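You operate a simulated robot arm through the tools that you are given. There is no shell and no other tool.

You run a simulated robot arm. Do the job below in one go: nothing can be reset, and whatever is moved stays where it is left.

Task
Fold the orange sheets at fast speed with the gap set as their slip says.
Fine: they lie on the feed table; push the blue guide in, leave the dials set, folder off again.

Only the result counts: the job must be done as asked and must still hold three seconds after the hand-in. Knocking over, shifting, dropping, spilling or breaking anything else fails it. Flat cloth is picked up by pressing the open fingertips on it (5 to 10 N) and closing them slowly along it; thin cloth reads only 2 to 8 mm in the jaws.

Robot
A 7-joint arm with a fingered hand, fixed in place. Base frame: the origin is on the floor under the middle of its stand, x ahead of it, y to its left, z up. Units: mm, rad, N and s.
It reaches about 1085 mm from its shoulder. Its first joint turns from -2.897 to 2.897 rad. Payload 3.7 kg.
Tool frame: the origin (TCP) lies between the finger pads and is the grasp point; the fingertips stand 25 mm ahead of it; z points along the fingers, y is the line along which they close. The gripper opens to 88 mm; its body begins 29 mm behind the TCP. The gripper is a hand of 5 fingers: y runs from the thumb to the fingers, the wrist lies at [-13, -106, -174] in the tool frame, and closing takes about 1.5 s.
Orientation is that of the tool frame in the base frame, as a unit quaternion [x, y, z, w]. With the fingers straight down and the wrist toward the robot, the tool's x, y and z point along [0, 1, 0], [1, 0, 0] and [0, 0, -1] of the base frame.

Tools
- The arm moves only by the tool drive_tool. Its argument "moves" is a list of rows, each a list of 7 numbers: the shift along the tool's x, y, z in mm, then the turn, a rotation vector about the tool's x, y, z in rad, then the opening, from 0 (shut) to 1 (fully open). In form: [[tx, ty, tz, wx, wy, wz, jaw], ...]. A call has 1 to 20 rows; each row is the pose to reach, as a shift and turn from the pose commanded when the call began, along the tool's axes at that moment. A row lasts 0.2 s, in which the tool goes at most 50 mm and 0.15 rad; a call with a longer step from one row to the next is refused whole, and so is a gripper value outside its range. Where a pose cannot be reached the arm comes as near as it can. A force on the tool above 40 N (or 10 N above the force at the start of the call, whichever is more), or a blocked arm, ends the call early, and 0.2 s more pass. The fingers move at their own pace (about 108 mm/s each) and stop on an object; they squeeze with about 23 N. The grip force told is the motor's: it shows also when the fingers shut on nothing. Time passes only in rows, and 0.2 s behind the last, so rows that repeat a pose let the fingers close. It gives the time, the measured TCP pose, the force on the tool (base axes), the opening and the grip force at its end, in the units of the frame above (readings bear some noise), with the torque about the TCP (base axes, N m) and any sound that the robot's microphone picked up.
- Cameras (640 x 400 px; columns grow to the right, rows downward): "scene" is fixed at [48.7, -496.8, 1758.5]; the picture's right is [0.35, -0.94, 0.00], its down [-0.59, -0.22, -0.78] and it looks along [0.73, 0.27, -0.63] (base axes); focal length 316 px, centre (320, 200). "wrist" rides on the gripper at [59, -79, -105] in the tool frame; the picture's right is [-0.73, 0.32, -0.61], its down [-0.62, -0.68, 0.38] and it looks along [-0.29, 0.66, 0.70] (tool axes); focal length 234 px, centre (320, 200). There is no depth. A picture from a camera that has moved, and an enlarged one, comes with that camera's place and axes in the base frame and with its lens. The place of the scene camera against the robot may be out by one fixed shift of up to 25 mm in any direction.
- grab_frame(camera): a new picture of that camera. The clock stands still meanwhile.
- set_grasp(shape): the hand has 5 fingers and takes this shape, open, in about a second: jaw (thumb against the fingers, like two jaws); tri (thumb and two fingers); tip (a fingertip pinch); poke (one finger out to press); point (the index stretched); flat (the hand flat); cup (the hand cupped); fist (a fist). The gripper value then closes the fingers along that shape, each until it touches; the sizes above hold for jaw. It gives what a move gives, with no picture.
- zoom(camera, box): a new picture of the part [left, top, right, bottom] of that camera's present view, enlarged. The clock stands still meanwhile.
- sign_off(): hands the job in; it is judged then, once.

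Places have to be worked out from the pictures, the camera data and where the tool is seen. Open the gripper and draw the arm clear of the work before you hand the job in, unless the task says otherwise.

The tools are called after ">>>" by a JSON object that holds its "method" and its "body". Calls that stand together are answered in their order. drive_tool: Moves the arm, as the interface text tells. Its arguments: {"type":"object","properties":{"moves":{"type":"array","items":{"type":"array","items":{"type":"number"}}}},"required":["moves"]} The other tools are called the same way: set_grasp (shape) gives the hand a shape; grab_frame (camera) takes a picture; zoom (camera, box) takes an enlarged picture of a part of a camera's view; sign_off () hands the job in.

At the start:

```text
time_s: 0.0
tcp_pos: [422.6, -222.3, 1426.5]
orientation: [0.707, 0.707, 0.0, 0.0]
force: [0.4, 0.2, -0.6]
torque: [0.01, -0.01, 0.0]
grip_width: 87.6
grip_force: 0.1
shape: jaw
```

scene: 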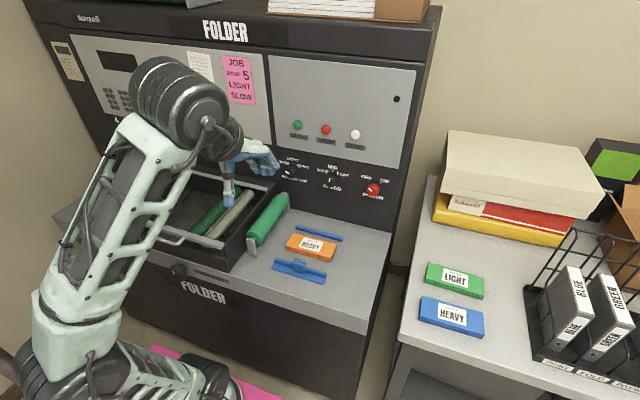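
wrist: 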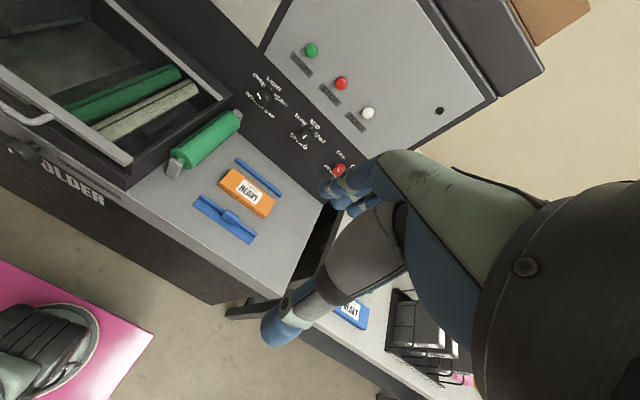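

I'll first look closely at the machine, its dials, the slips and the sheets.

>>> {"method": "zoom", "body": {"camera": "scene", "box": [260, 90, 420, 210]}}

>>> {"method": "zoom", "body": {"camera": "scene", "box": [220, 180, 400, 300]}}

>>> {"method": "zoom", "body": {"camera": "scene", "box": [30, 10, 270, 130]}}

>>> {"method": "zoom", "body": {"camera": "scene", "box": [400, 120, 640, 390]}}

>>> {"method": "zoom", "body": {"camera": "wrist", "box": [220, 20, 420, 200]}}

>>> {"method": "zoom", "body": {"camera": "wrist", "box": [160, 100, 340, 260]}}

```text
3.33 times, centred on (340, 150) of scene
camera zoom: at [48.7, -496.8, 1758.5], right [0.35, -0.94, 0.0], down [-0.59, -0.22, -0.78], along [0.73, 0.27, -0.63], focal length 1052 px, centre (253, 367)
```

zoom: 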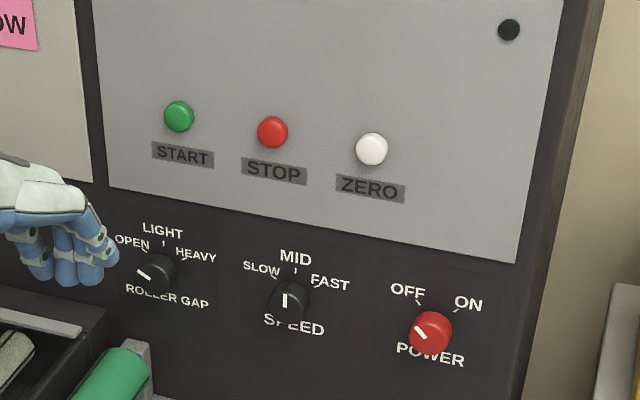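

```text
3.33 times, centred on (310, 240) of scene
camera zoom: at [48.7, -496.8, 1758.5], right [0.35, -0.94, 0.0], down [-0.59, -0.22, -0.78], along [0.73, 0.27, -0.63], focal length 1052 px, centre (353, 67)
```

zoom: 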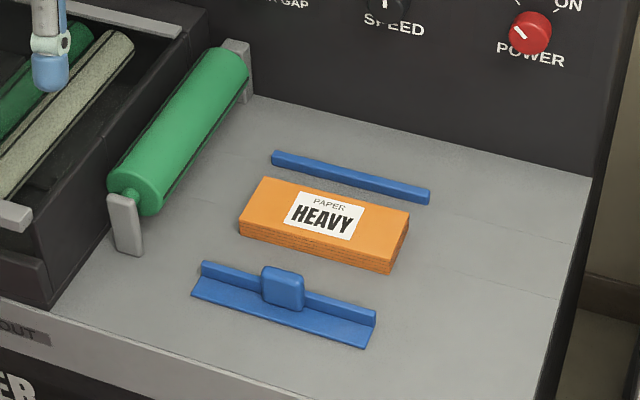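

```text
2.67 times, centred on (150, 70) of scene
camera zoom: at [48.7, -496.8, 1758.5], right [0.35, -0.94, 0.0], down [-0.59, -0.22, -0.78], along [0.73, 0.27, -0.63], focal length 842 px, centre (773, 547)
```

zoom: 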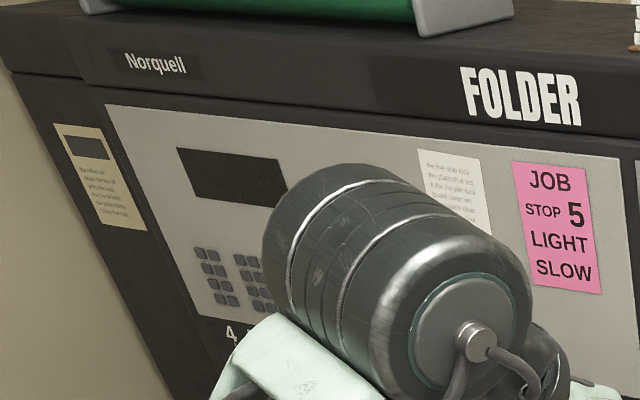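

```text
1.48 times, centred on (520, 255) of scene
camera zoom: at [48.7, -496.8, 1758.5], right [0.35, -0.94, 0.0], down [-0.59, -0.22, -0.78], along [0.73, 0.27, -0.63], focal length 468 px, centre (24, 118)
```

zoom: 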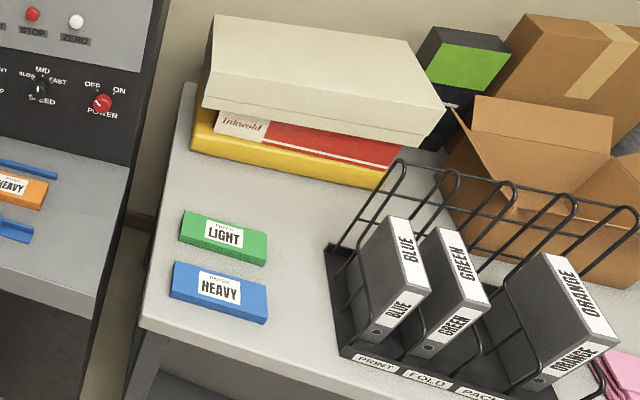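

```text
2.22 times, centred on (320, 110) of wrist
camera zoom: at [344.1, -165.0, 1533.0], right [0.32, -0.73, 0.61], down [-0.68, -0.62, -0.38], along [0.66, -0.29, -0.7], focal length 520 px, centre (320, 400)
```

zoom: 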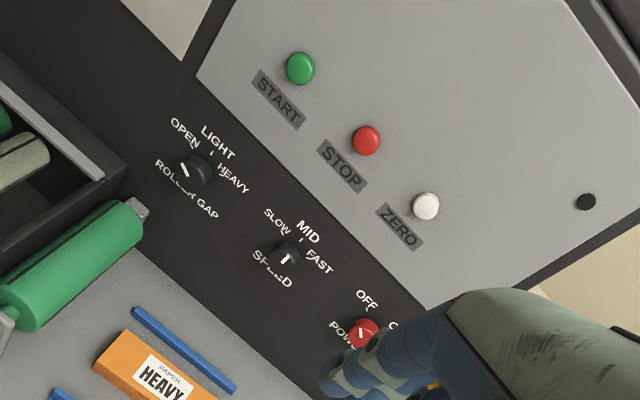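

```text
2.50 times, centred on (250, 180) of wrist
camera zoom: at [344.1, -165.0, 1533.0], right [0.32, -0.73, 0.61], down [-0.68, -0.62, -0.38], along [0.66, -0.29, -0.7], focal length 585 px, centre (495, 250)
```

zoom: 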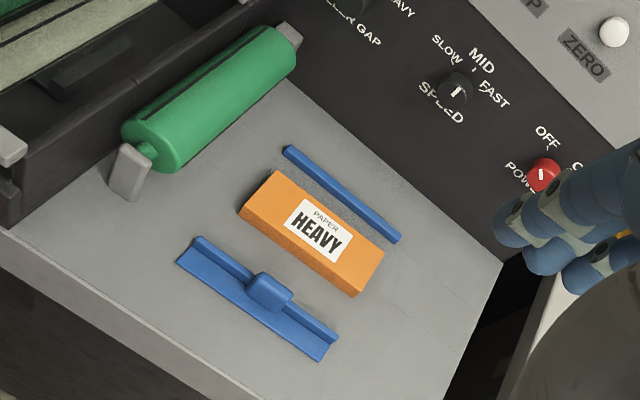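

The orange stack's slip says HEAVY; the pink note is another job's. I'll read the notices on the machine more closely.

>>> {"method": "zoom", "body": {"camera": "scene", "box": [180, 45, 260, 105]}}

>>> {"method": "zoom", "body": {"camera": "scene", "box": [40, 30, 120, 90]}}

>>> {"method": "zoom", "body": {"camera": "scene", "box": [90, 40, 150, 130]}}

>>> {"method": "zoom", "body": {"camera": "scene", "box": [130, 170, 300, 310]}}

>>> {"method": "zoom", "body": {"camera": "scene", "box": [260, 145, 320, 195]}}

>>> {"method": "zoom", "body": {"camera": "scene", "box": [310, 150, 400, 210]}}

```text
6.67 times, centred on (220, 75) of scene
camera zoom: at [48.7, -496.8, 1758.5], right [0.35, -0.94, 0.0], down [-0.59, -0.22, -0.78], along [0.73, 0.27, -0.63], focal length 2104 px, centre (987, 1033)
```

zoom: 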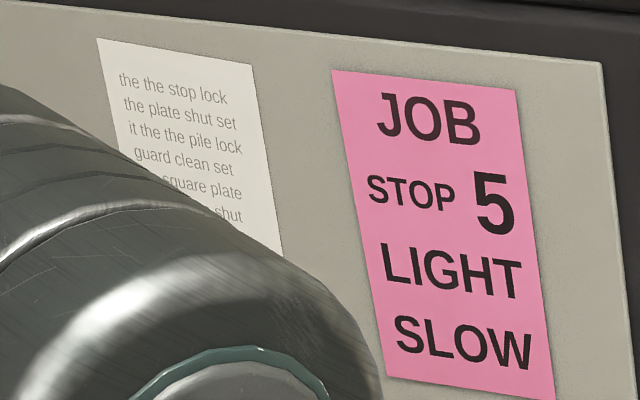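

```text
6.67 times, centred on (80, 60) of scene
camera zoom: at [48.7, -496.8, 1758.5], right [0.35, -0.94, 0.0], down [-0.59, -0.22, -0.78], along [0.73, 0.27, -0.63], focal length 2104 px, centre (1920, 1133)
```

zoom: 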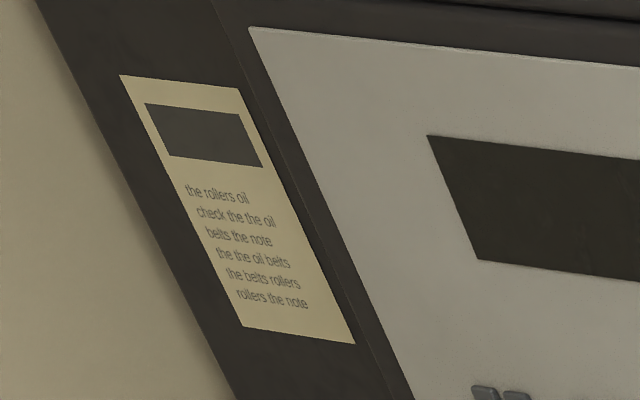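

```text
4.44 times, centred on (120, 85) of scene
camera zoom: at [48.7, -496.8, 1758.5], right [0.35, -0.94, 0.0], down [-0.59, -0.22, -0.78], along [0.73, 0.27, -0.63], focal length 1403 px, centre (1209, 711)
```

zoom: 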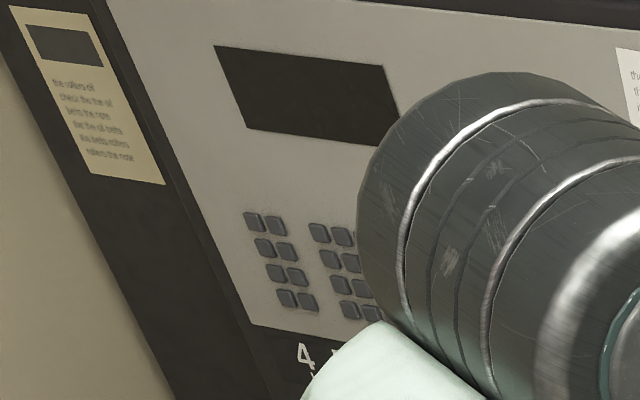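

```text
2.86 times, centred on (215, 240) of scene
camera zoom: at [48.7, -496.8, 1758.5], right [0.35, -0.94, 0.0], down [-0.59, -0.22, -0.78], along [0.73, 0.27, -0.63], focal length 902 px, centre (620, 86)
```

zoom: 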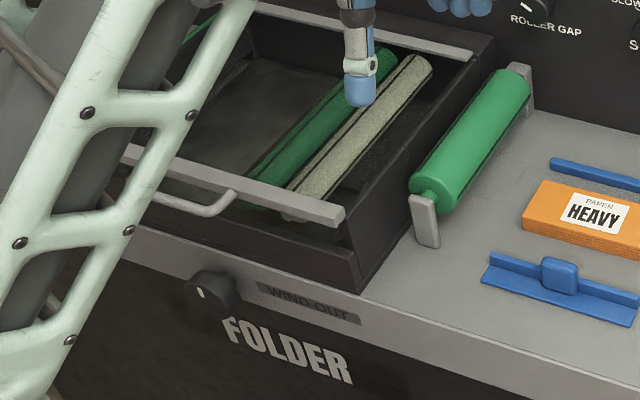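

```text
8.00 times, centred on (290, 170) of scene
camera zoom: at [48.7, -496.8, 1758.5], right [0.35, -0.94, 0.0], down [-0.59, -0.22, -0.78], along [0.73, 0.27, -0.63], focal length 2525 px, centre (560, 440)
```

zoom: 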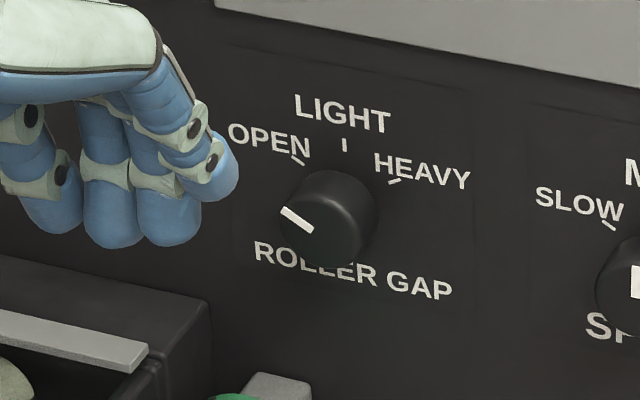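

```text
6.67 times, centred on (355, 180) of scene
camera zoom: at [48.7, -496.8, 1758.5], right [0.35, -0.94, 0.0], down [-0.59, -0.22, -0.78], along [0.73, 0.27, -0.63], focal length 2104 px, centre (87, 333)
```

zoom: 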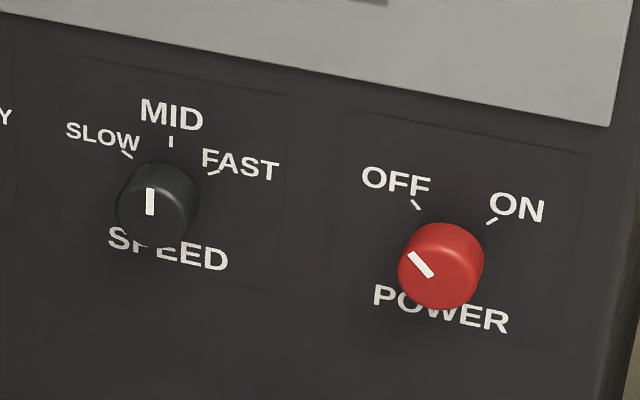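

Panel dials appear near x≈920, z≈1086 (y≈-60, -214, -367) and buttons at z≈1277. I'll move the hand forward with fingers down for a second wrist view to triangulate.

>>> {"method": "drive_tool", "body": {"moves": [[10, 35, 15, 0, 0, 0, 1], [20, 70, 35, 0, 0, 0, 1], [30, 105, 55, 0, 0, 0, 1], [40, 140, 75, 0, 0, 0, 1], [50, 170, 90, 0, 0, 0, 1]]}}

>>> {"method": "grab_frame", "body": {"camera": "wrist"}}

>>> {"method": "grab_frame", "body": {"camera": "scene"}}

```text
time_s: 1.2
tcp_pos: [591.3, -174.8, 1336.2]
orientation: [0.707, 0.707, 0.001, 0.0]
force: [-0.2, 0.4, 0.1]
torque: [0.01, -0.04, 0.02]
grip_width: 87.5
grip_force: 0.0
shape: jaw
```

```text
taken
camera wrist: at [513.1, -116.6, 1440.9], right [0.32, -0.73, 0.61], down [-0.68, -0.62, -0.38], along [0.66, -0.29, -0.69], focal length 234 px, centre (320, 200)
```

wrist: 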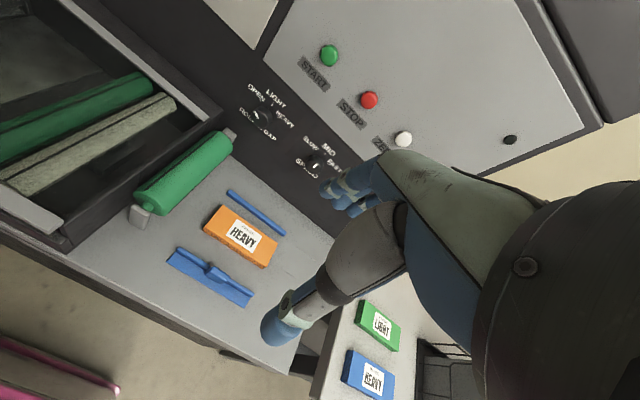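

```text
taken
```

scene: 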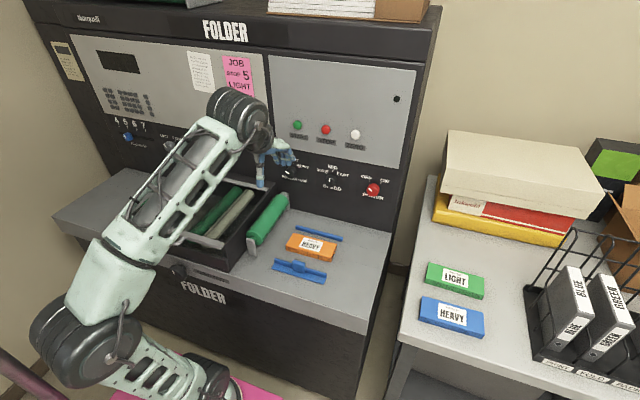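

I'll zoom the wrist view for precise pixel positions and check the left-hand dial on the machine.

>>> {"method": "zoom", "body": {"camera": "wrist", "box": [220, 30, 420, 190]}}

>>> {"method": "zoom", "body": {"camera": "wrist", "box": [110, 120, 310, 320]}}

>>> {"method": "zoom", "body": {"camera": "scene", "box": [95, 70, 255, 190]}}

```text
2.50 times, centred on (320, 110) of wrist
camera zoom: at [513.1, -116.6, 1440.9], right [0.32, -0.73, 0.61], down [-0.68, -0.62, -0.38], along [0.66, -0.29, -0.69], focal length 585 px, centre (320, 425)
```

zoom: 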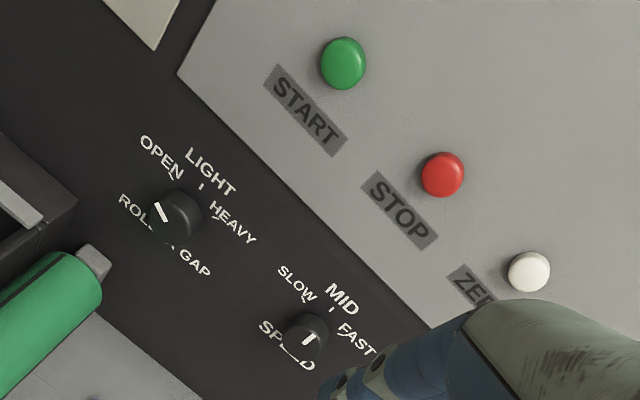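

```text
2.00 times, centred on (210, 220) of wrist
camera zoom: at [513.1, -116.6, 1440.9], right [0.32, -0.73, 0.61], down [-0.68, -0.62, -0.38], along [0.66, -0.29, -0.69], focal length 468 px, centre (540, 160)
```

zoom: 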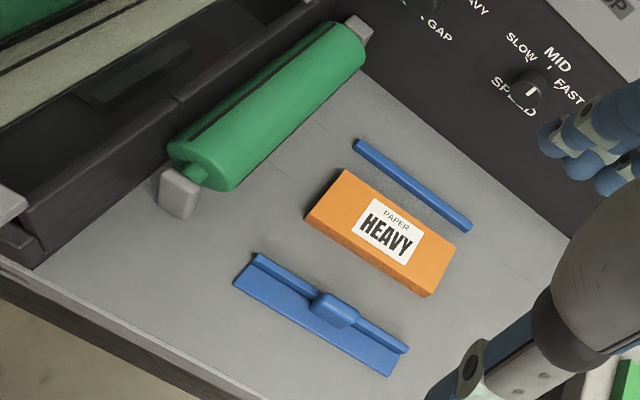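

```text
3.33 times, centred on (175, 130) of scene
camera zoom: at [48.7, -496.8, 1758.5], right [0.35, -0.94, 0.0], down [-0.59, -0.22, -0.78], along [0.73, 0.27, -0.63], focal length 1052 px, centre (803, 433)
```

zoom: 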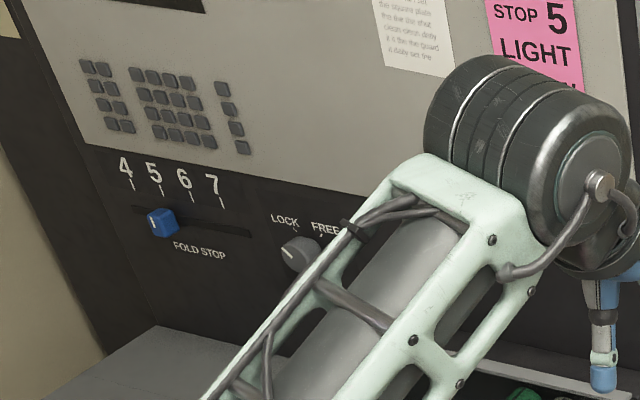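

Let me look at the hand itself to understand its geometry.

>>> {"method": "zoom", "body": {"camera": "scene", "box": [200, 80, 320, 200]}}

>>> {"method": "zoom", "body": {"camera": "wrist", "box": [240, 130, 440, 370]}}

```text
3.33 times, centred on (260, 140) of scene
camera zoom: at [48.7, -496.8, 1758.5], right [0.35, -0.94, 0.0], down [-0.59, -0.22, -0.78], along [0.73, 0.27, -0.63], focal length 1052 px, centre (520, 400)
```

zoom: 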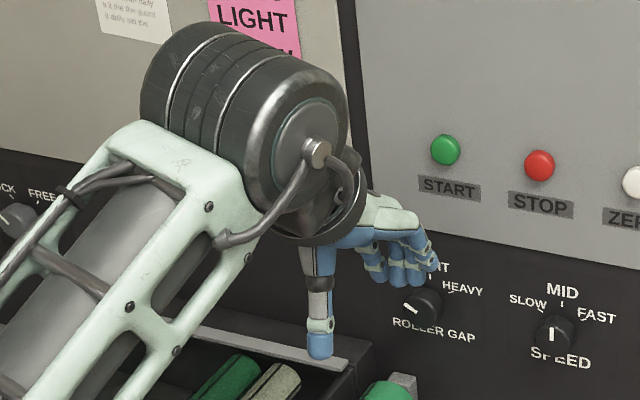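

```text
1.67 times, centred on (340, 250) of wrist
camera zoom: at [513.1, -116.6, 1440.9], right [0.32, -0.73, 0.61], down [-0.68, -0.62, -0.38], along [0.66, -0.29, -0.69], focal length 390 px, centre (287, 117)
```

zoom: 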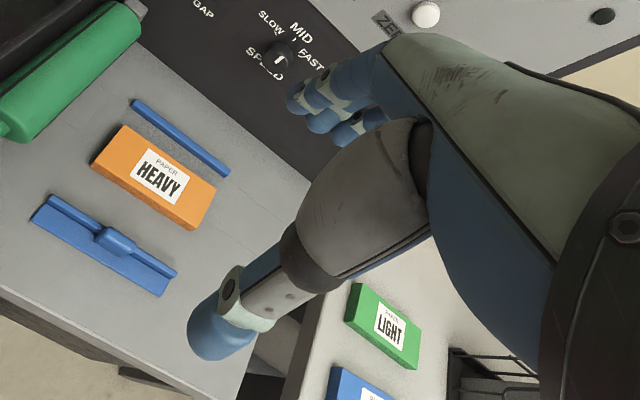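

The hand is human-like: thumb on the tool −y side, fingers on +y. I'll rotate to fingers-forward with a 60° roll, near the SPEED dial but well off the panel.

>>> {"method": "drive_tool", "body": {"moves": [[-2.8, 7.8, 14.7, -0.1009, 0.0583, 0.0583, 1], [-5.6, 15.6, 29.4, -0.2018, 0.1165, 0.1165, 1], [-8.4, 23.4, 44.1, -0.3027, 0.1748, 0.1748, 1], [-11.1, 31.1, 58.9, -0.4036, 0.233, 0.233, 1], [-13.9, 38.9, 73.6, -0.5045, 0.2913, 0.2913, 1], [-16.7, 46.7, 88.3, -0.6053, 0.3495, 0.3495, 1], [-19.5, 54.5, 103, -0.7062, 0.4078, 0.4078, 1], [-22.3, 62.3, 117.7, -0.8071, 0.466, 0.466, 1], [-25.1, 70.1, 132.4, -0.908, 0.5243, 0.5243, 1], [-27.9, 77.9, 147.1, -1.0089, 0.5825, 0.5825, 1], [-30.6, 85.6, 161.9, -1.1098, 0.6408, 0.6408, 1], [-33.4, 93.4, 176.6, -1.2107, 0.699, 0.699, 1], [-36.2, 101.2, 191.3, -1.3116, 0.7573, 0.7573, 1], [-39, 109, 206, -1.4125, 0.8155, 0.8155, 1], [-39, 109, 206, -1.4125, 0.8155, 0.8155, 1]]}}

>>> {"method": "grab_frame", "body": {"camera": "wrist"}}

>>> {"method": "grab_frame", "body": {"camera": "scene"}}

```text
time_s: 4.4
tcp_pos: [702.9, -210.8, 1132.6]
orientation: [0.683, 0.182, 0.683, 0.183]
force: [-0.2, -0.4, 0.1]
torque: [-0.02, 0.01, 0.0]
grip_width: 87.6
grip_force: 0.1
shape: jaw
```

```text
taken
camera wrist: at [598.5, -114.5, 1144.8], right [-0.61, -0.64, -0.47], down [0.38, 0.28, -0.88], along [0.7, -0.71, 0.08], focal length 234 px, centre (320, 200)
```

wrist: 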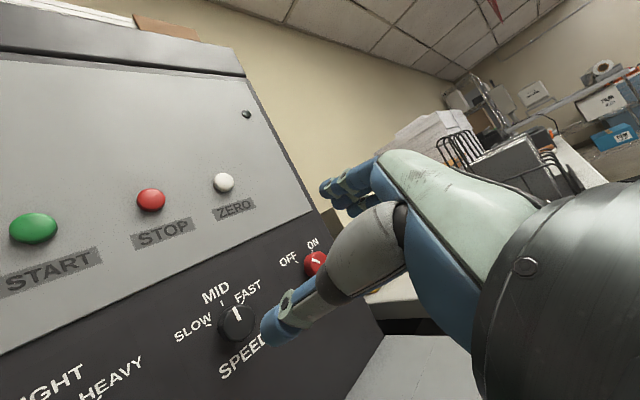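

```text
taken
```

scene: 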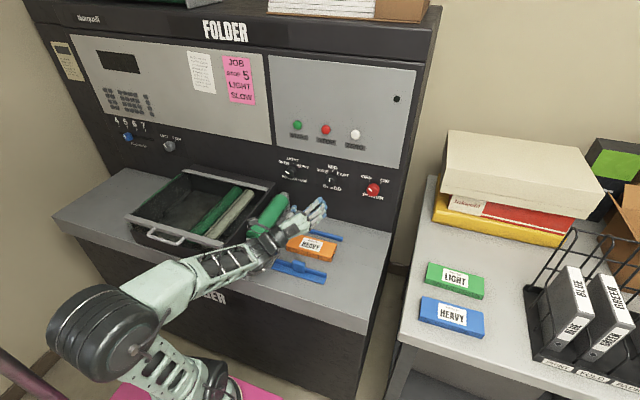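

The pose was reached. I'll zoom in to triangulate dial and button positions from this new viewpoint.

>>> {"method": "zoom", "body": {"camera": "wrist", "box": [160, 220, 340, 400]}}

>>> {"method": "zoom", "body": {"camera": "wrist", "box": [0, 150, 260, 300]}}

>>> {"method": "zoom", "body": {"camera": "scene", "box": [120, 150, 360, 300]}}

```text
2.22 times, centred on (250, 310) of wrist
camera zoom: at [598.5, -114.5, 1144.8], right [-0.61, -0.64, -0.47], down [0.38, 0.28, -0.88], along [0.7, -0.71, 0.08], focal length 520 px, centre (476, -44)
```

zoom: 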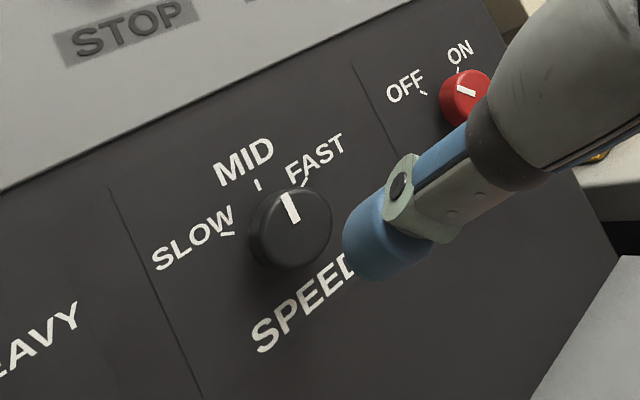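

```text
2.46 times, centred on (130, 225) of wrist
camera zoom: at [598.5, -114.5, 1144.8], right [-0.61, -0.64, -0.47], down [0.38, 0.28, -0.88], along [0.7, -0.71, 0.08], focal length 576 px, centre (788, 138)
```

zoom: 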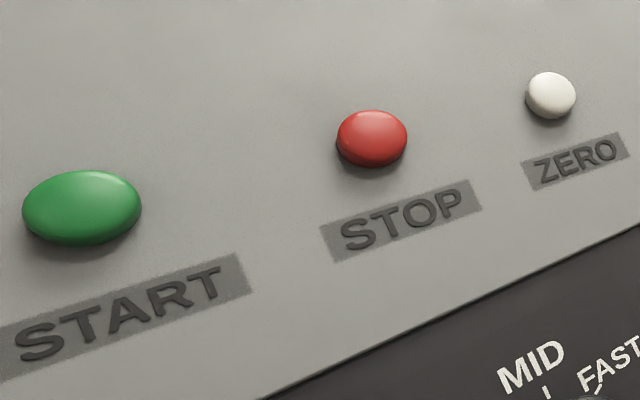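

```text
2.67 times, centred on (240, 225) of scene
camera zoom: at [48.7, -496.8, 1758.5], right [0.35, -0.94, 0.0], down [-0.59, -0.22, -0.78], along [0.73, 0.27, -0.63], focal length 842 px, centre (533, 133)
```

zoom: 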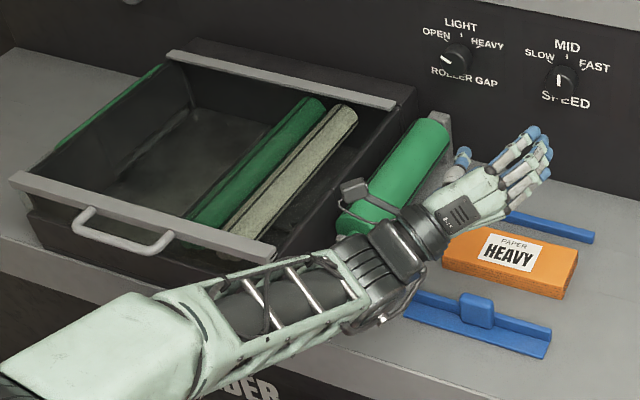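

Triangulation gives START ≈ (939, -90, 1270) and SPEED dial face ≈ (918, -215, 1084). I'll test in free air how far the tool can roll clockwise (+z) from here.

>>> {"method": "drive_tool", "body": {"moves": [[0, 0, 0, 0, 0, 0.143, 1], [0, 0, 0, 0, 0, 0.286, 1], [0, 0, 0, 0, 0, 0.429, 1], [0, 0, 0, 0, 0, 0.572, 1], [0, 0, 0, 0, 0, 0.715, 1], [0, 0, 0, 0, 0, 0.858, 1], [0, 0, 0, 0, 0, 1.001, 1], [0, 0, 0, 0, 0, 1.144, 1], [0, 0, 0, 0, 0, 1.287, 1], [0, 0, 0, 0, 0, 1.43, 1], [0, 0, 0, 0, 0, 1.571, 1]]}}

>>> {"method": "grab_frame", "body": {"camera": "scene"}}

>>> {"method": "grab_frame", "body": {"camera": "wrist"}}

```text
time_s: 6.8
tcp_pos: [701.5, -211.7, 1131.3]
orientation: [0.612, -0.354, 0.612, -0.355]
force: [0.1, -0.2, -0.5]
torque: [-0.02, 0.02, -0.04]
grip_width: 87.8
grip_force: 0.1
shape: jaw
```

```text
taken
```

scene: 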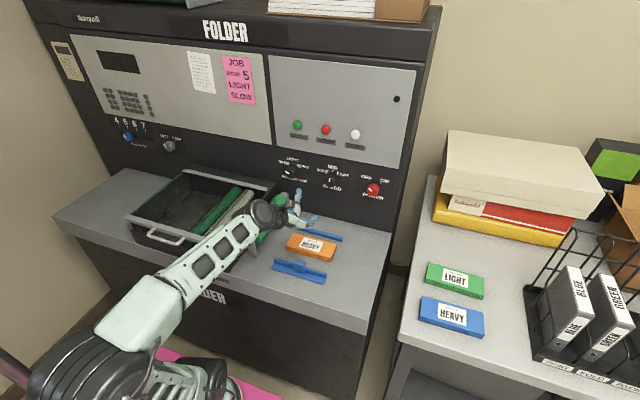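

```text
taken
camera wrist: at [597.3, -224.4, 1230.4], right [-0.61, 0.47, -0.64], down [0.38, 0.88, 0.28], along [0.7, -0.08, -0.71], focal length 234 px, centre (320, 200)
```

wrist: 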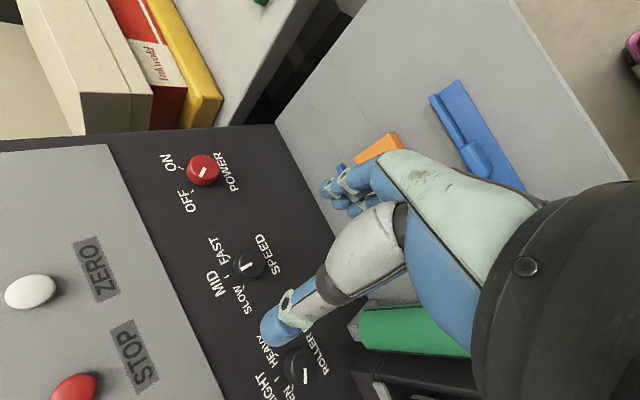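

The roll reaches 150° without trouble. I'll zoom in here for another triangulation view of all three dials.

>>> {"method": "zoom", "body": {"camera": "wrist", "box": [140, 130, 360, 400]}}

>>> {"method": "zoom", "body": {"camera": "wrist", "box": [180, 210, 320, 310]}}

```text
1.48 times, centred on (250, 265) of wrist
camera zoom: at [597.3, -224.4, 1230.4], right [-0.61, 0.47, -0.64], down [0.38, 0.88, 0.28], along [0.7, -0.08, -0.71], focal length 347 px, centre (424, 104)
```

zoom: 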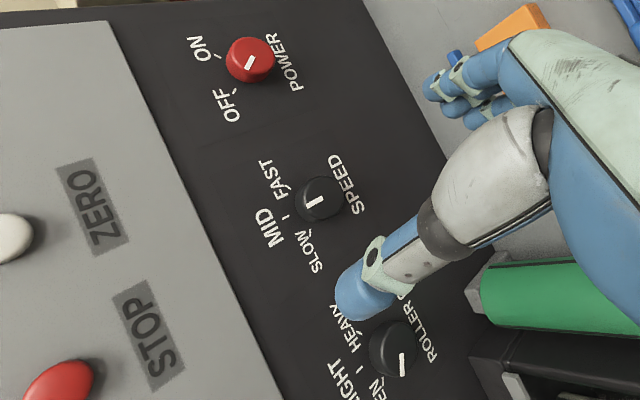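

```text
4.00 times, centred on (250, 260) of wrist
camera zoom: at [597.3, -224.4, 1230.4], right [-0.61, 0.47, -0.64], down [0.38, 0.88, 0.28], along [0.7, -0.08, -0.71], focal length 937 px, centre (600, -40)
```

zoom: 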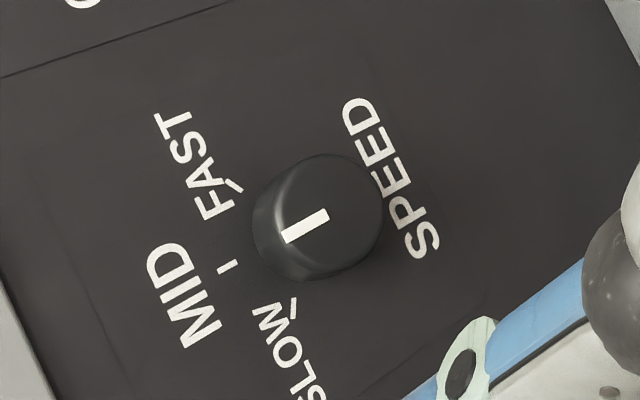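

Two wrist views agree: SPEED dial face at ≈(914, -215, 1083), panel at x≈950. I'll go to a stand-off in front of that dial at roll 75°.

>>> {"method": "drive_tool", "body": {"moves": [[-2.3, 4.8, 16.5, 0, 0, -0.1454, 1], [-4.6, 9.6, 33, 0, 0, -0.2909, 1], [-6.9, 14.5, 49.5, 0, 0, -0.4363, 1], [-9.2, 19.3, 66, 0, 0, -0.5818, 1], [-11.6, 24.1, 82.4, 0, 0, -0.7272, 1], [-13.9, 28.9, 98.9, 0, 0, -0.8727, 1], [-16.2, 33.8, 115.4, 0, 0, -1.0181, 1], [-18.5, 38.6, 131.9, 0, 0, -1.1636, 1], [-20.8, 43.4, 148.4, 0, 0, -1.309, 1], [-20.8, 43.4, 148.4, 0, 0, -1.309, 1]]}}

>>> {"method": "grab_frame", "body": {"camera": "wrist"}}

>>> {"method": "zoom", "body": {"camera": "scene", "box": [220, 130, 400, 270]}}

```text
time_s: 9.0
tcp_pos: [852.0, -214.5, 1084.2]
orientation: [0.701, 0.093, 0.7, 0.094]
force: [-0.8, 0.5, 0.3]
torque: [0.01, 0.0, 0.01]
grip_width: 87.8
grip_force: 0.1
shape: jaw
```

```text
taken
camera wrist: at [746.7, -124.2, 1120.6], right [-0.61, -0.5, -0.62], down [0.38, 0.5, -0.78], along [0.7, -0.71, -0.11], focal length 234 px, centre (320, 200)
```

wrist: 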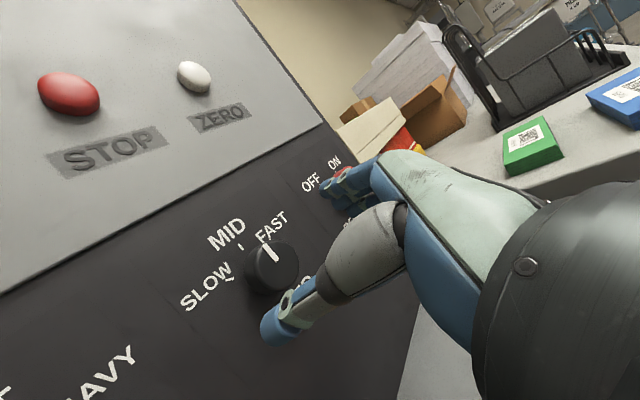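

```text
2.86 times, centred on (310, 200) of scene
camera zoom: at [48.7, -496.8, 1758.5], right [0.35, -0.94, 0.0], down [-0.59, -0.22, -0.78], along [0.73, 0.27, -0.63], focal length 902 px, centre (349, 200)
```

zoom: 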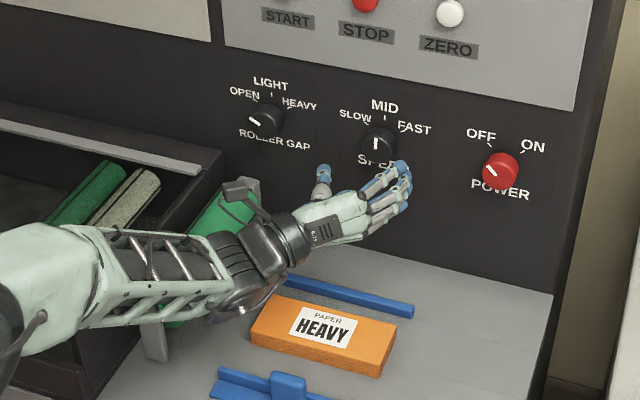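

The hand seems lined up; I'll zoom to verify that the dial face falls where the tool axis predicts (≈(278, 259) in the wrist image).

>>> {"method": "zoom", "body": {"camera": "wrist", "box": [220, 210, 340, 330]}}

```text
3.33 times, centred on (280, 270) of wrist
camera zoom: at [746.7, -124.2, 1120.6], right [-0.61, -0.5, -0.62], down [0.38, 0.5, -0.78], along [0.7, -0.71, -0.11], focal length 781 px, centre (453, -33)
```

zoom: 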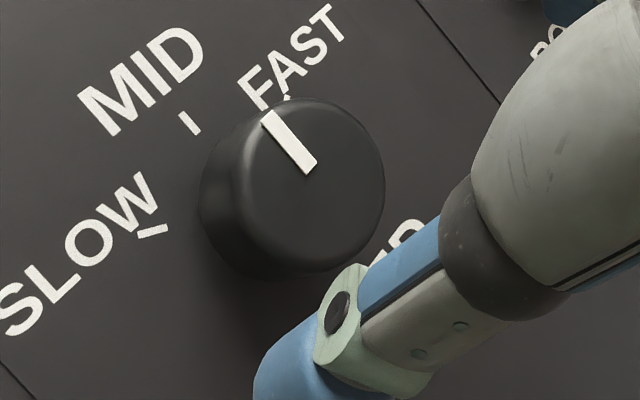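

The dial face is within ~2 mm of the tool axis. I'll advance so the fingertips straddle the dial (TCP at x≈915, tips ≈10 mm off the panel), still open.

>>> {"method": "drive_tool", "body": {"moves": [[-0.4, -1.7, 15, 0, 0, 0, 1], [-0.4, -1.7, 30, 0, 0, 0, 1], [-0.4, -1.7, 42, 0, 0, 0, 1], [-0.4, -1.7, 52, 0, 0, 0, 1], [-0.4, -1.7, 60, 0, 0, 0, 1], [-0.4, -1.7, 65, 0, 0, 0, 1], [-0.4, -1.7, 65, 0, 0, 0, 1]]}}

>>> {"method": "grab_frame", "body": {"camera": "wrist"}}

>>> {"method": "zoom", "body": {"camera": "scene", "box": [280, 140, 380, 220]}}

```text
time_s: 10.6
tcp_pos: [914.1, -212.9, 1082.7]
orientation: [0.701, 0.093, 0.701, 0.092]
force: [0.6, -0.5, 0.3]
torque: [-0.04, 0.03, 0.02]
grip_width: 87.6
grip_force: 0.0
shape: jaw
```

```text
taken
camera wrist: at [809.4, -123.9, 1119.4], right [-0.61, -0.5, -0.62], down [0.38, 0.5, -0.78], along [0.7, -0.71, -0.11], focal length 234 px, centre (320, 200)
```

wrist: 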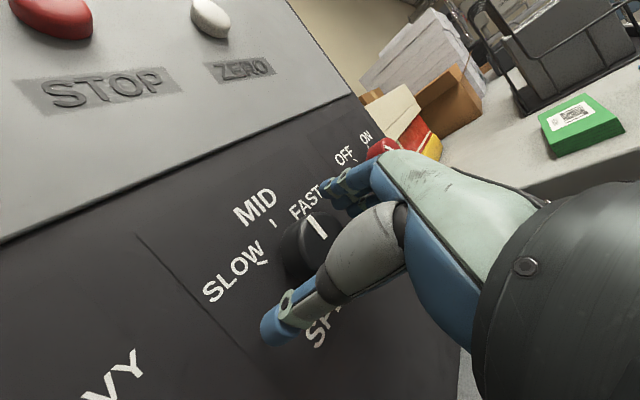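

```text
5.00 times, centred on (330, 180) of scene
camera zoom: at [48.7, -496.8, 1758.5], right [0.35, -0.94, 0.0], down [-0.59, -0.22, -0.78], along [0.73, 0.27, -0.63], focal length 1578 px, centre (270, 300)
```

zoom: 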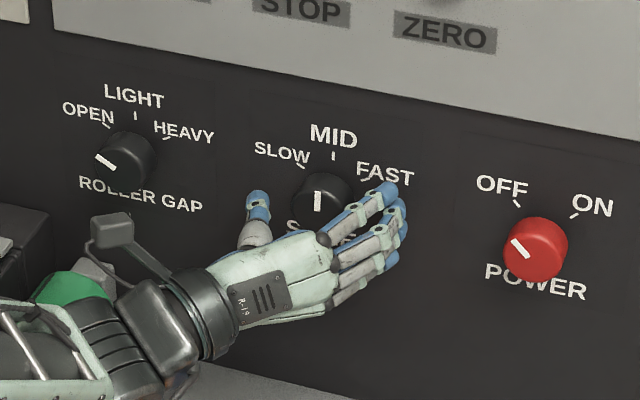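

The dial sits between the thumb and fingers. Closing on it.

>>> {"method": "drive_tool", "body": {"moves": [[0, 0, 0, 0, 0, 0, 0.7], [0, 0, 0, 0, 0, 0, 0.55], [0, 0, 0, 0, 0, 0, 0.4], [0, 0, 0, 0, 0, 0, 0.3], [0, 0, 0, 0, 0, 0, 0.2], [0, 0, 0, 0, 0, 0, 0.2], [0, 0, 0, 0, 0, 0, 0.2]]}}

>>> {"method": "grab_frame", "body": {"camera": "wrist"}}

>>> {"method": "zoom", "body": {"camera": "scene", "box": [280, 140, 380, 220]}}

```text
time_s: 12.2
tcp_pos: [914.0, -215.0, 1083.0]
orientation: [0.701, 0.092, 0.701, 0.092]
force: [-1.0, 5.0, 0.3]
torque: [0.0, 0.02, 0.07]
grip_width: 34.6
grip_force: 23.2
shape: jaw
```

```text
taken
camera wrist: at [809.3, -123.4, 1119.4], right [-0.61, -0.5, -0.62], down [0.38, 0.5, -0.78], along [0.7, -0.71, -0.11], focal length 234 px, centre (320, 200)
```

wrist: 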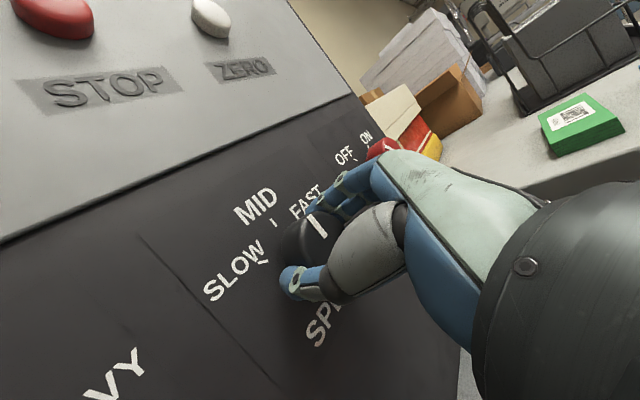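

```text
5.00 times, centred on (330, 180) of scene
camera zoom: at [48.7, -496.8, 1758.5], right [0.35, -0.94, 0.0], down [-0.59, -0.22, -0.78], along [0.73, 0.27, -0.63], focal length 1578 px, centre (270, 300)
```

zoom: 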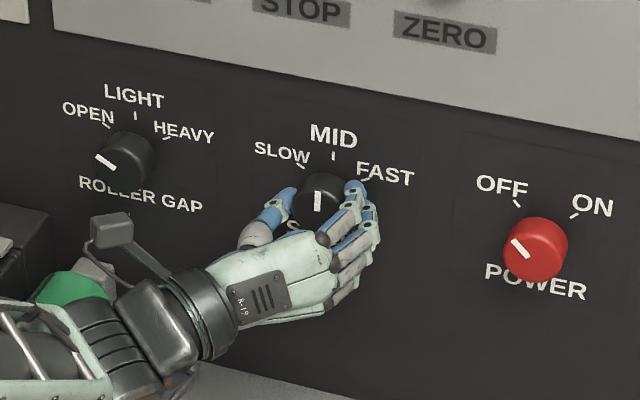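

Gripped (34.6 mm). Now turning clockwise 60° toward FAST, in small steps.

>>> {"method": "drive_tool", "body": {"moves": [[0, 0, 0, 0, 0, 0.1, 0.2], [0, 0, 0, 0, 0, 0.2, 0.2], [0, 0, 0, 0, 0, 0.3, 0.2], [0, 0, 0, 0, 0, 0.4, 0.2], [0, 0, 0, 0, 0, 0.5, 0.2], [0, 0, 0, 0, 0, 0.6, 0.2], [0, 0, 0, 0, 0, 0.7, 0.2], [0, 0, 0, 0, 0, 0.8, 0.2], [0, 0, 0, 0, 0, 0.9, 0.2], [0, 0, 0, 0, 0, 1.0, 0.2], [0, 0, 0, 0, 0, 1.047, 0.2], [0, 0, 0, 0, 0, 1.047, 0.2]]}}

>>> {"method": "grab_frame", "body": {"camera": "wrist"}}

>>> {"method": "zoom", "body": {"camera": "scene", "box": [280, 140, 380, 220]}}

```text
time_s: 14.8
tcp_pos: [913.7, -215.6, 1084.0]
orientation: [0.653, -0.271, 0.653, -0.272]
force: [-8.4, -5.4, -0.5]
torque: [-0.09, 0.12, -0.19]
grip_width: 35.1
grip_force: 23.5
shape: jaw
```

```text
taken
camera wrist: at [810.1, -201.7, 1181.3], right [-0.61, 0.29, -0.74], down [0.38, 0.92, 0.04], along [0.7, -0.26, -0.67], focal length 234 px, centre (320, 200)
```

wrist: 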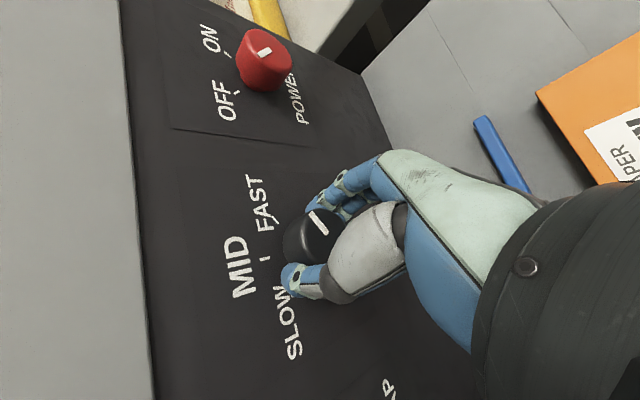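

```text
5.00 times, centred on (330, 180) of scene
camera zoom: at [48.7, -496.8, 1758.5], right [0.35, -0.94, 0.0], down [-0.59, -0.22, -0.78], along [0.73, 0.27, -0.63], focal length 1578 px, centre (270, 300)
```

zoom: 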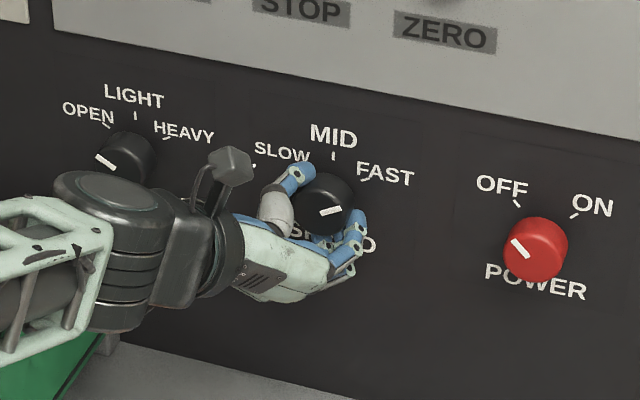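

The pointer moved to FAST. I'll open the hand and back straight off to check it.

>>> {"method": "drive_tool", "body": {"moves": [[0, 0, 0, 0, 0, 0, 0.4], [0, 0, 0, 0, 0, 0, 0.6], [0, 0, 0, 0, 0, 0, 0.8], [0, 0, 0, 0, 0, 0, 1], [0, 0, 0, 0, 0, 0, 1], [0, 0, -20, 0, 0, 0, 1], [0, 0, -45, 0, 0, 0, 1], [0, 0, -75, 0, 0, 0, 1], [0, 0, -75, 0, 0, 0, 1]]}}

>>> {"method": "grab_frame", "body": {"camera": "wrist"}}

>>> {"method": "zoom", "body": {"camera": "wrist", "box": [180, 180, 340, 340]}}

>>> {"method": "zoom", "body": {"camera": "scene", "box": [310, 150, 400, 210]}}

```text
time_s: 16.8
tcp_pos: [839.7, -212.5, 1083.3]
orientation: [0.653, -0.271, 0.653, -0.27]
force: [-0.5, -0.2, 0.6]
torque: [-0.02, 0.0, -0.02]
grip_width: 87.7
grip_force: 0.1
shape: jaw
```

```text
taken
camera wrist: at [735.0, -198.4, 1181.4], right [-0.61, 0.29, -0.74], down [0.38, 0.92, 0.04], along [0.7, -0.26, -0.67], focal length 234 px, centre (320, 200)
```

wrist: 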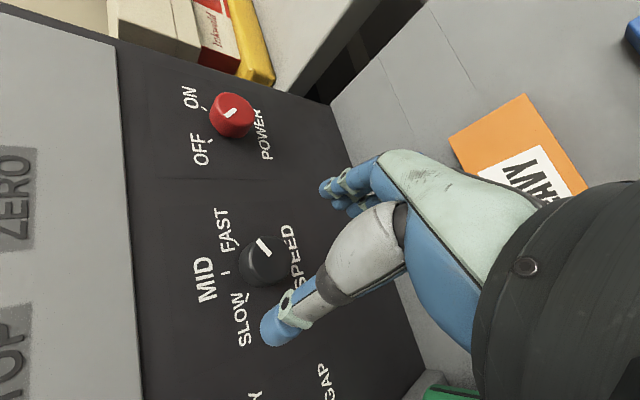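

```text
2.50 times, centred on (260, 260) of wrist
camera zoom: at [735.0, -198.4, 1181.4], right [-0.61, 0.29, -0.74], down [0.38, 0.92, 0.04], along [0.7, -0.26, -0.67], focal length 585 px, centre (470, 50)
```

zoom: 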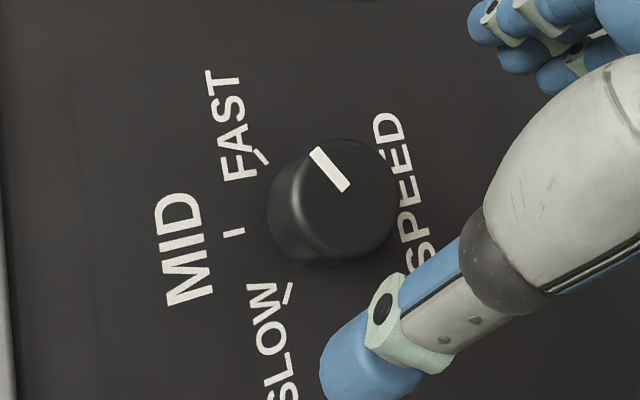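

```text
6.67 times, centred on (355, 180) of scene
camera zoom: at [48.7, -496.8, 1758.5], right [0.35, -0.94, 0.0], down [-0.59, -0.22, -0.78], along [0.73, 0.27, -0.63], focal length 2104 px, centre (87, 333)
```

zoom: 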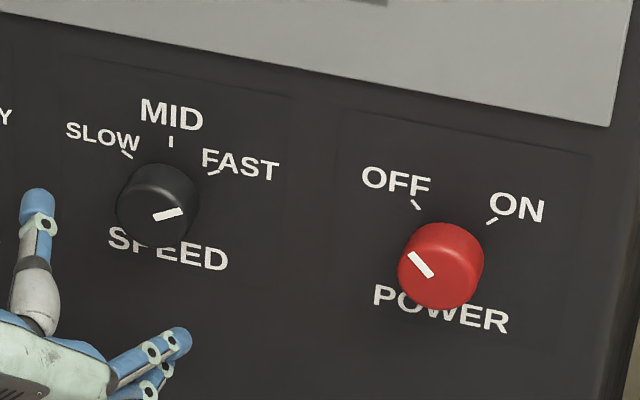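

SPEED now reads FAST. Before going to the GAP dial, which is next to the open drawer (rim ≈ z 1015), I'll check how the forearm lies now.

>>> {"method": "grab_frame", "body": {"camera": "scene"}}

>>> {"method": "zoom", "body": {"camera": "scene", "box": [100, 150, 340, 300]}}

```text
taken
```

scene: 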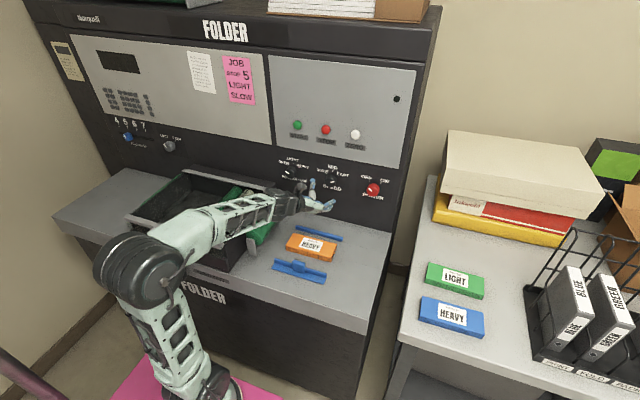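

```text
2.67 times, centred on (220, 225) of scene
camera zoom: at [48.7, -496.8, 1758.5], right [0.35, -0.94, 0.0], down [-0.59, -0.22, -0.78], along [0.73, 0.27, -0.63], focal length 842 px, centre (587, 133)
```

zoom: 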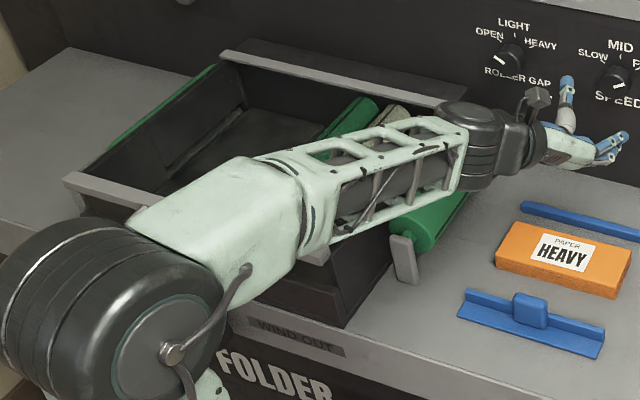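

The forearm is well above the drawer now. I'll move to a stand-off in front of the GAP dial at roll 110°, keeping the wrist above the drawer.

>>> {"method": "drive_tool", "body": {"moves": [[-21.4, -21.7, 0, 0, 0, -0.0873, 1], [-42.8, -43.5, 0, 0, 0, -0.1745, 1], [-64.1, -65.2, 0, 0, 0, -0.2618, 1], [-85.5, -87, 0, 0, 0, -0.3491, 1], [-106.9, -108.7, 0, 0, 0, -0.4363, 1], [-106.9, -108.7, 0, 0, 0, -0.4363, 1]]}}

>>> {"method": "grab_frame", "body": {"camera": "wrist"}}

>>> {"method": "zoom", "body": {"camera": "wrist", "box": [210, 190, 350, 330]}}

>>> {"method": "zoom", "body": {"camera": "scene", "box": [100, 120, 340, 270]}}

```text
time_s: 18.2
tcp_pos: [840.8, -62.5, 1082.7]
orientation: [0.696, -0.122, 0.697, -0.123]
force: [0.8, 1.1, -0.2]
torque: [-0.02, 0.0, 0.01]
grip_width: 87.6
grip_force: 0.0
shape: jaw
```

```text
taken
camera wrist: at [736.1, -9.8, 1165.2], right [-0.61, -0.06, -0.79], down [0.38, 0.85, -0.35], along [0.7, -0.52, -0.5], focal length 234 px, centre (320, 200)
```

wrist: 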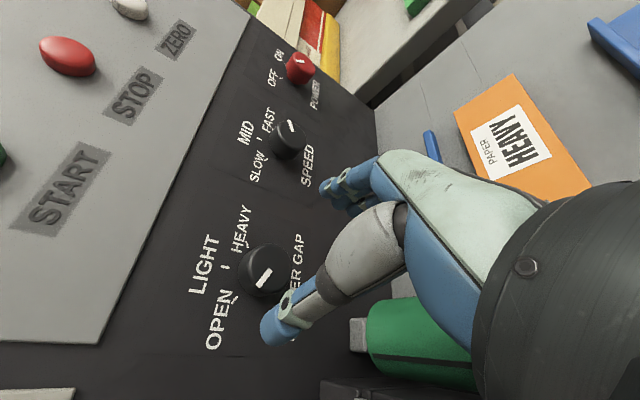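

```text
2.86 times, centred on (280, 260) of wrist
camera zoom: at [736.1, -9.8, 1165.2], right [-0.61, -0.06, -0.79], down [0.38, 0.85, -0.35], along [0.7, -0.52, -0.5], focal length 669 px, centre (434, 29)
```

zoom: 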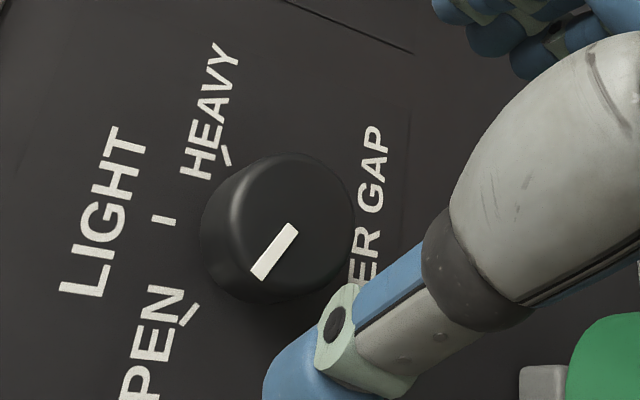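

```text
2.67 times, centred on (220, 195) of scene
camera zoom: at [48.7, -496.8, 1758.5], right [0.35, -0.94, 0.0], down [-0.59, -0.22, -0.78], along [0.73, 0.27, -0.63], focal length 842 px, centre (587, 213)
```

zoom: 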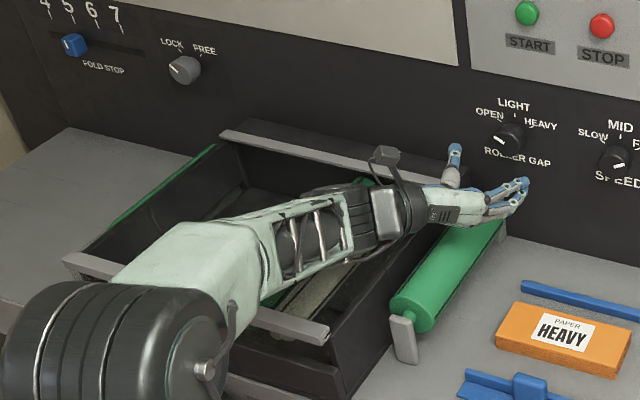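

GAP dial face is at ≈(914, -59.5, 1081.5), near the tool axis. I'll advance and close on it.

>>> {"method": "drive_tool", "body": {"moves": [[-1.9, -0.9, 15, 0, 0, 0, 1], [-1.9, -0.9, 30, 0, 0, 0, 1], [-1.9, -0.9, 45, 0, 0, 0, 1], [-1.9, -0.9, 60, 0, 0, 0, 1], [-1.9, -0.9, 70, 0, 0, 0, 1], [-1.9, -0.9, 75, 0, 0, 0, 1], [-1.9, -0.9, 75, 0, 0, 0, 1], [-1.9, -0.9, 75, 0, 0, 0, 0.7], [-1.9, -0.9, 75, 0, 0, 0, 0.55], [-1.9, -0.9, 75, 0, 0, 0, 0.4], [-1.9, -0.9, 75, 0, 0, 0, 0.3], [-1.9, -0.9, 75, 0, 0, 0, 0.2], [-1.9, -0.9, 75, 0, 0, 0, 0.2], [-1.9, -0.9, 75, 0, 0, 0, 0.2]]}}

>>> {"method": "grab_frame", "body": {"camera": "wrist"}}

>>> {"method": "zoom", "body": {"camera": "scene", "box": [200, 130, 340, 230]}}

```text
time_s: 21.2
tcp_pos: [915.7, -60.2, 1082.2]
orientation: [0.695, -0.124, 0.697, -0.122]
force: [-0.2, 3.5, 3.5]
torque: [-0.01, -0.08, 0.04]
grip_width: 34.6
grip_force: 22.9
shape: jaw
```

```text
taken
camera wrist: at [811.1, -7.3, 1165.7], right [-0.61, -0.06, -0.79], down [0.38, 0.85, -0.35], along [0.7, -0.52, -0.5], focal length 234 px, centre (320, 200)
```

wrist: 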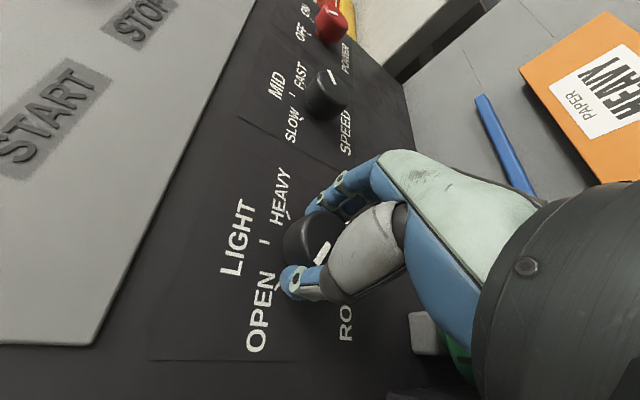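

```text
4.00 times, centred on (270, 180) of scene
camera zoom: at [48.7, -496.8, 1758.5], right [0.35, -0.94, 0.0], down [-0.59, -0.22, -0.78], along [0.73, 0.27, -0.63], focal length 1262 px, centre (520, 280)
```

zoom: 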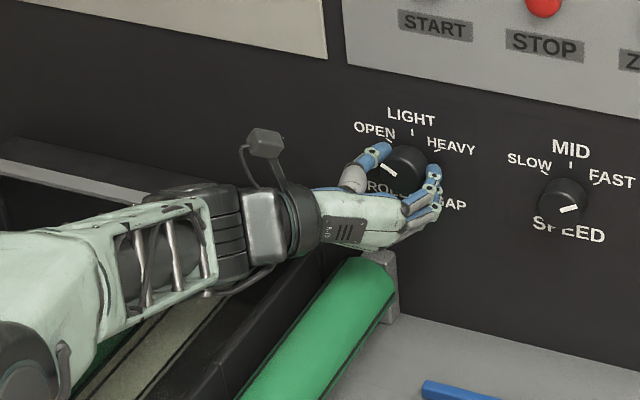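

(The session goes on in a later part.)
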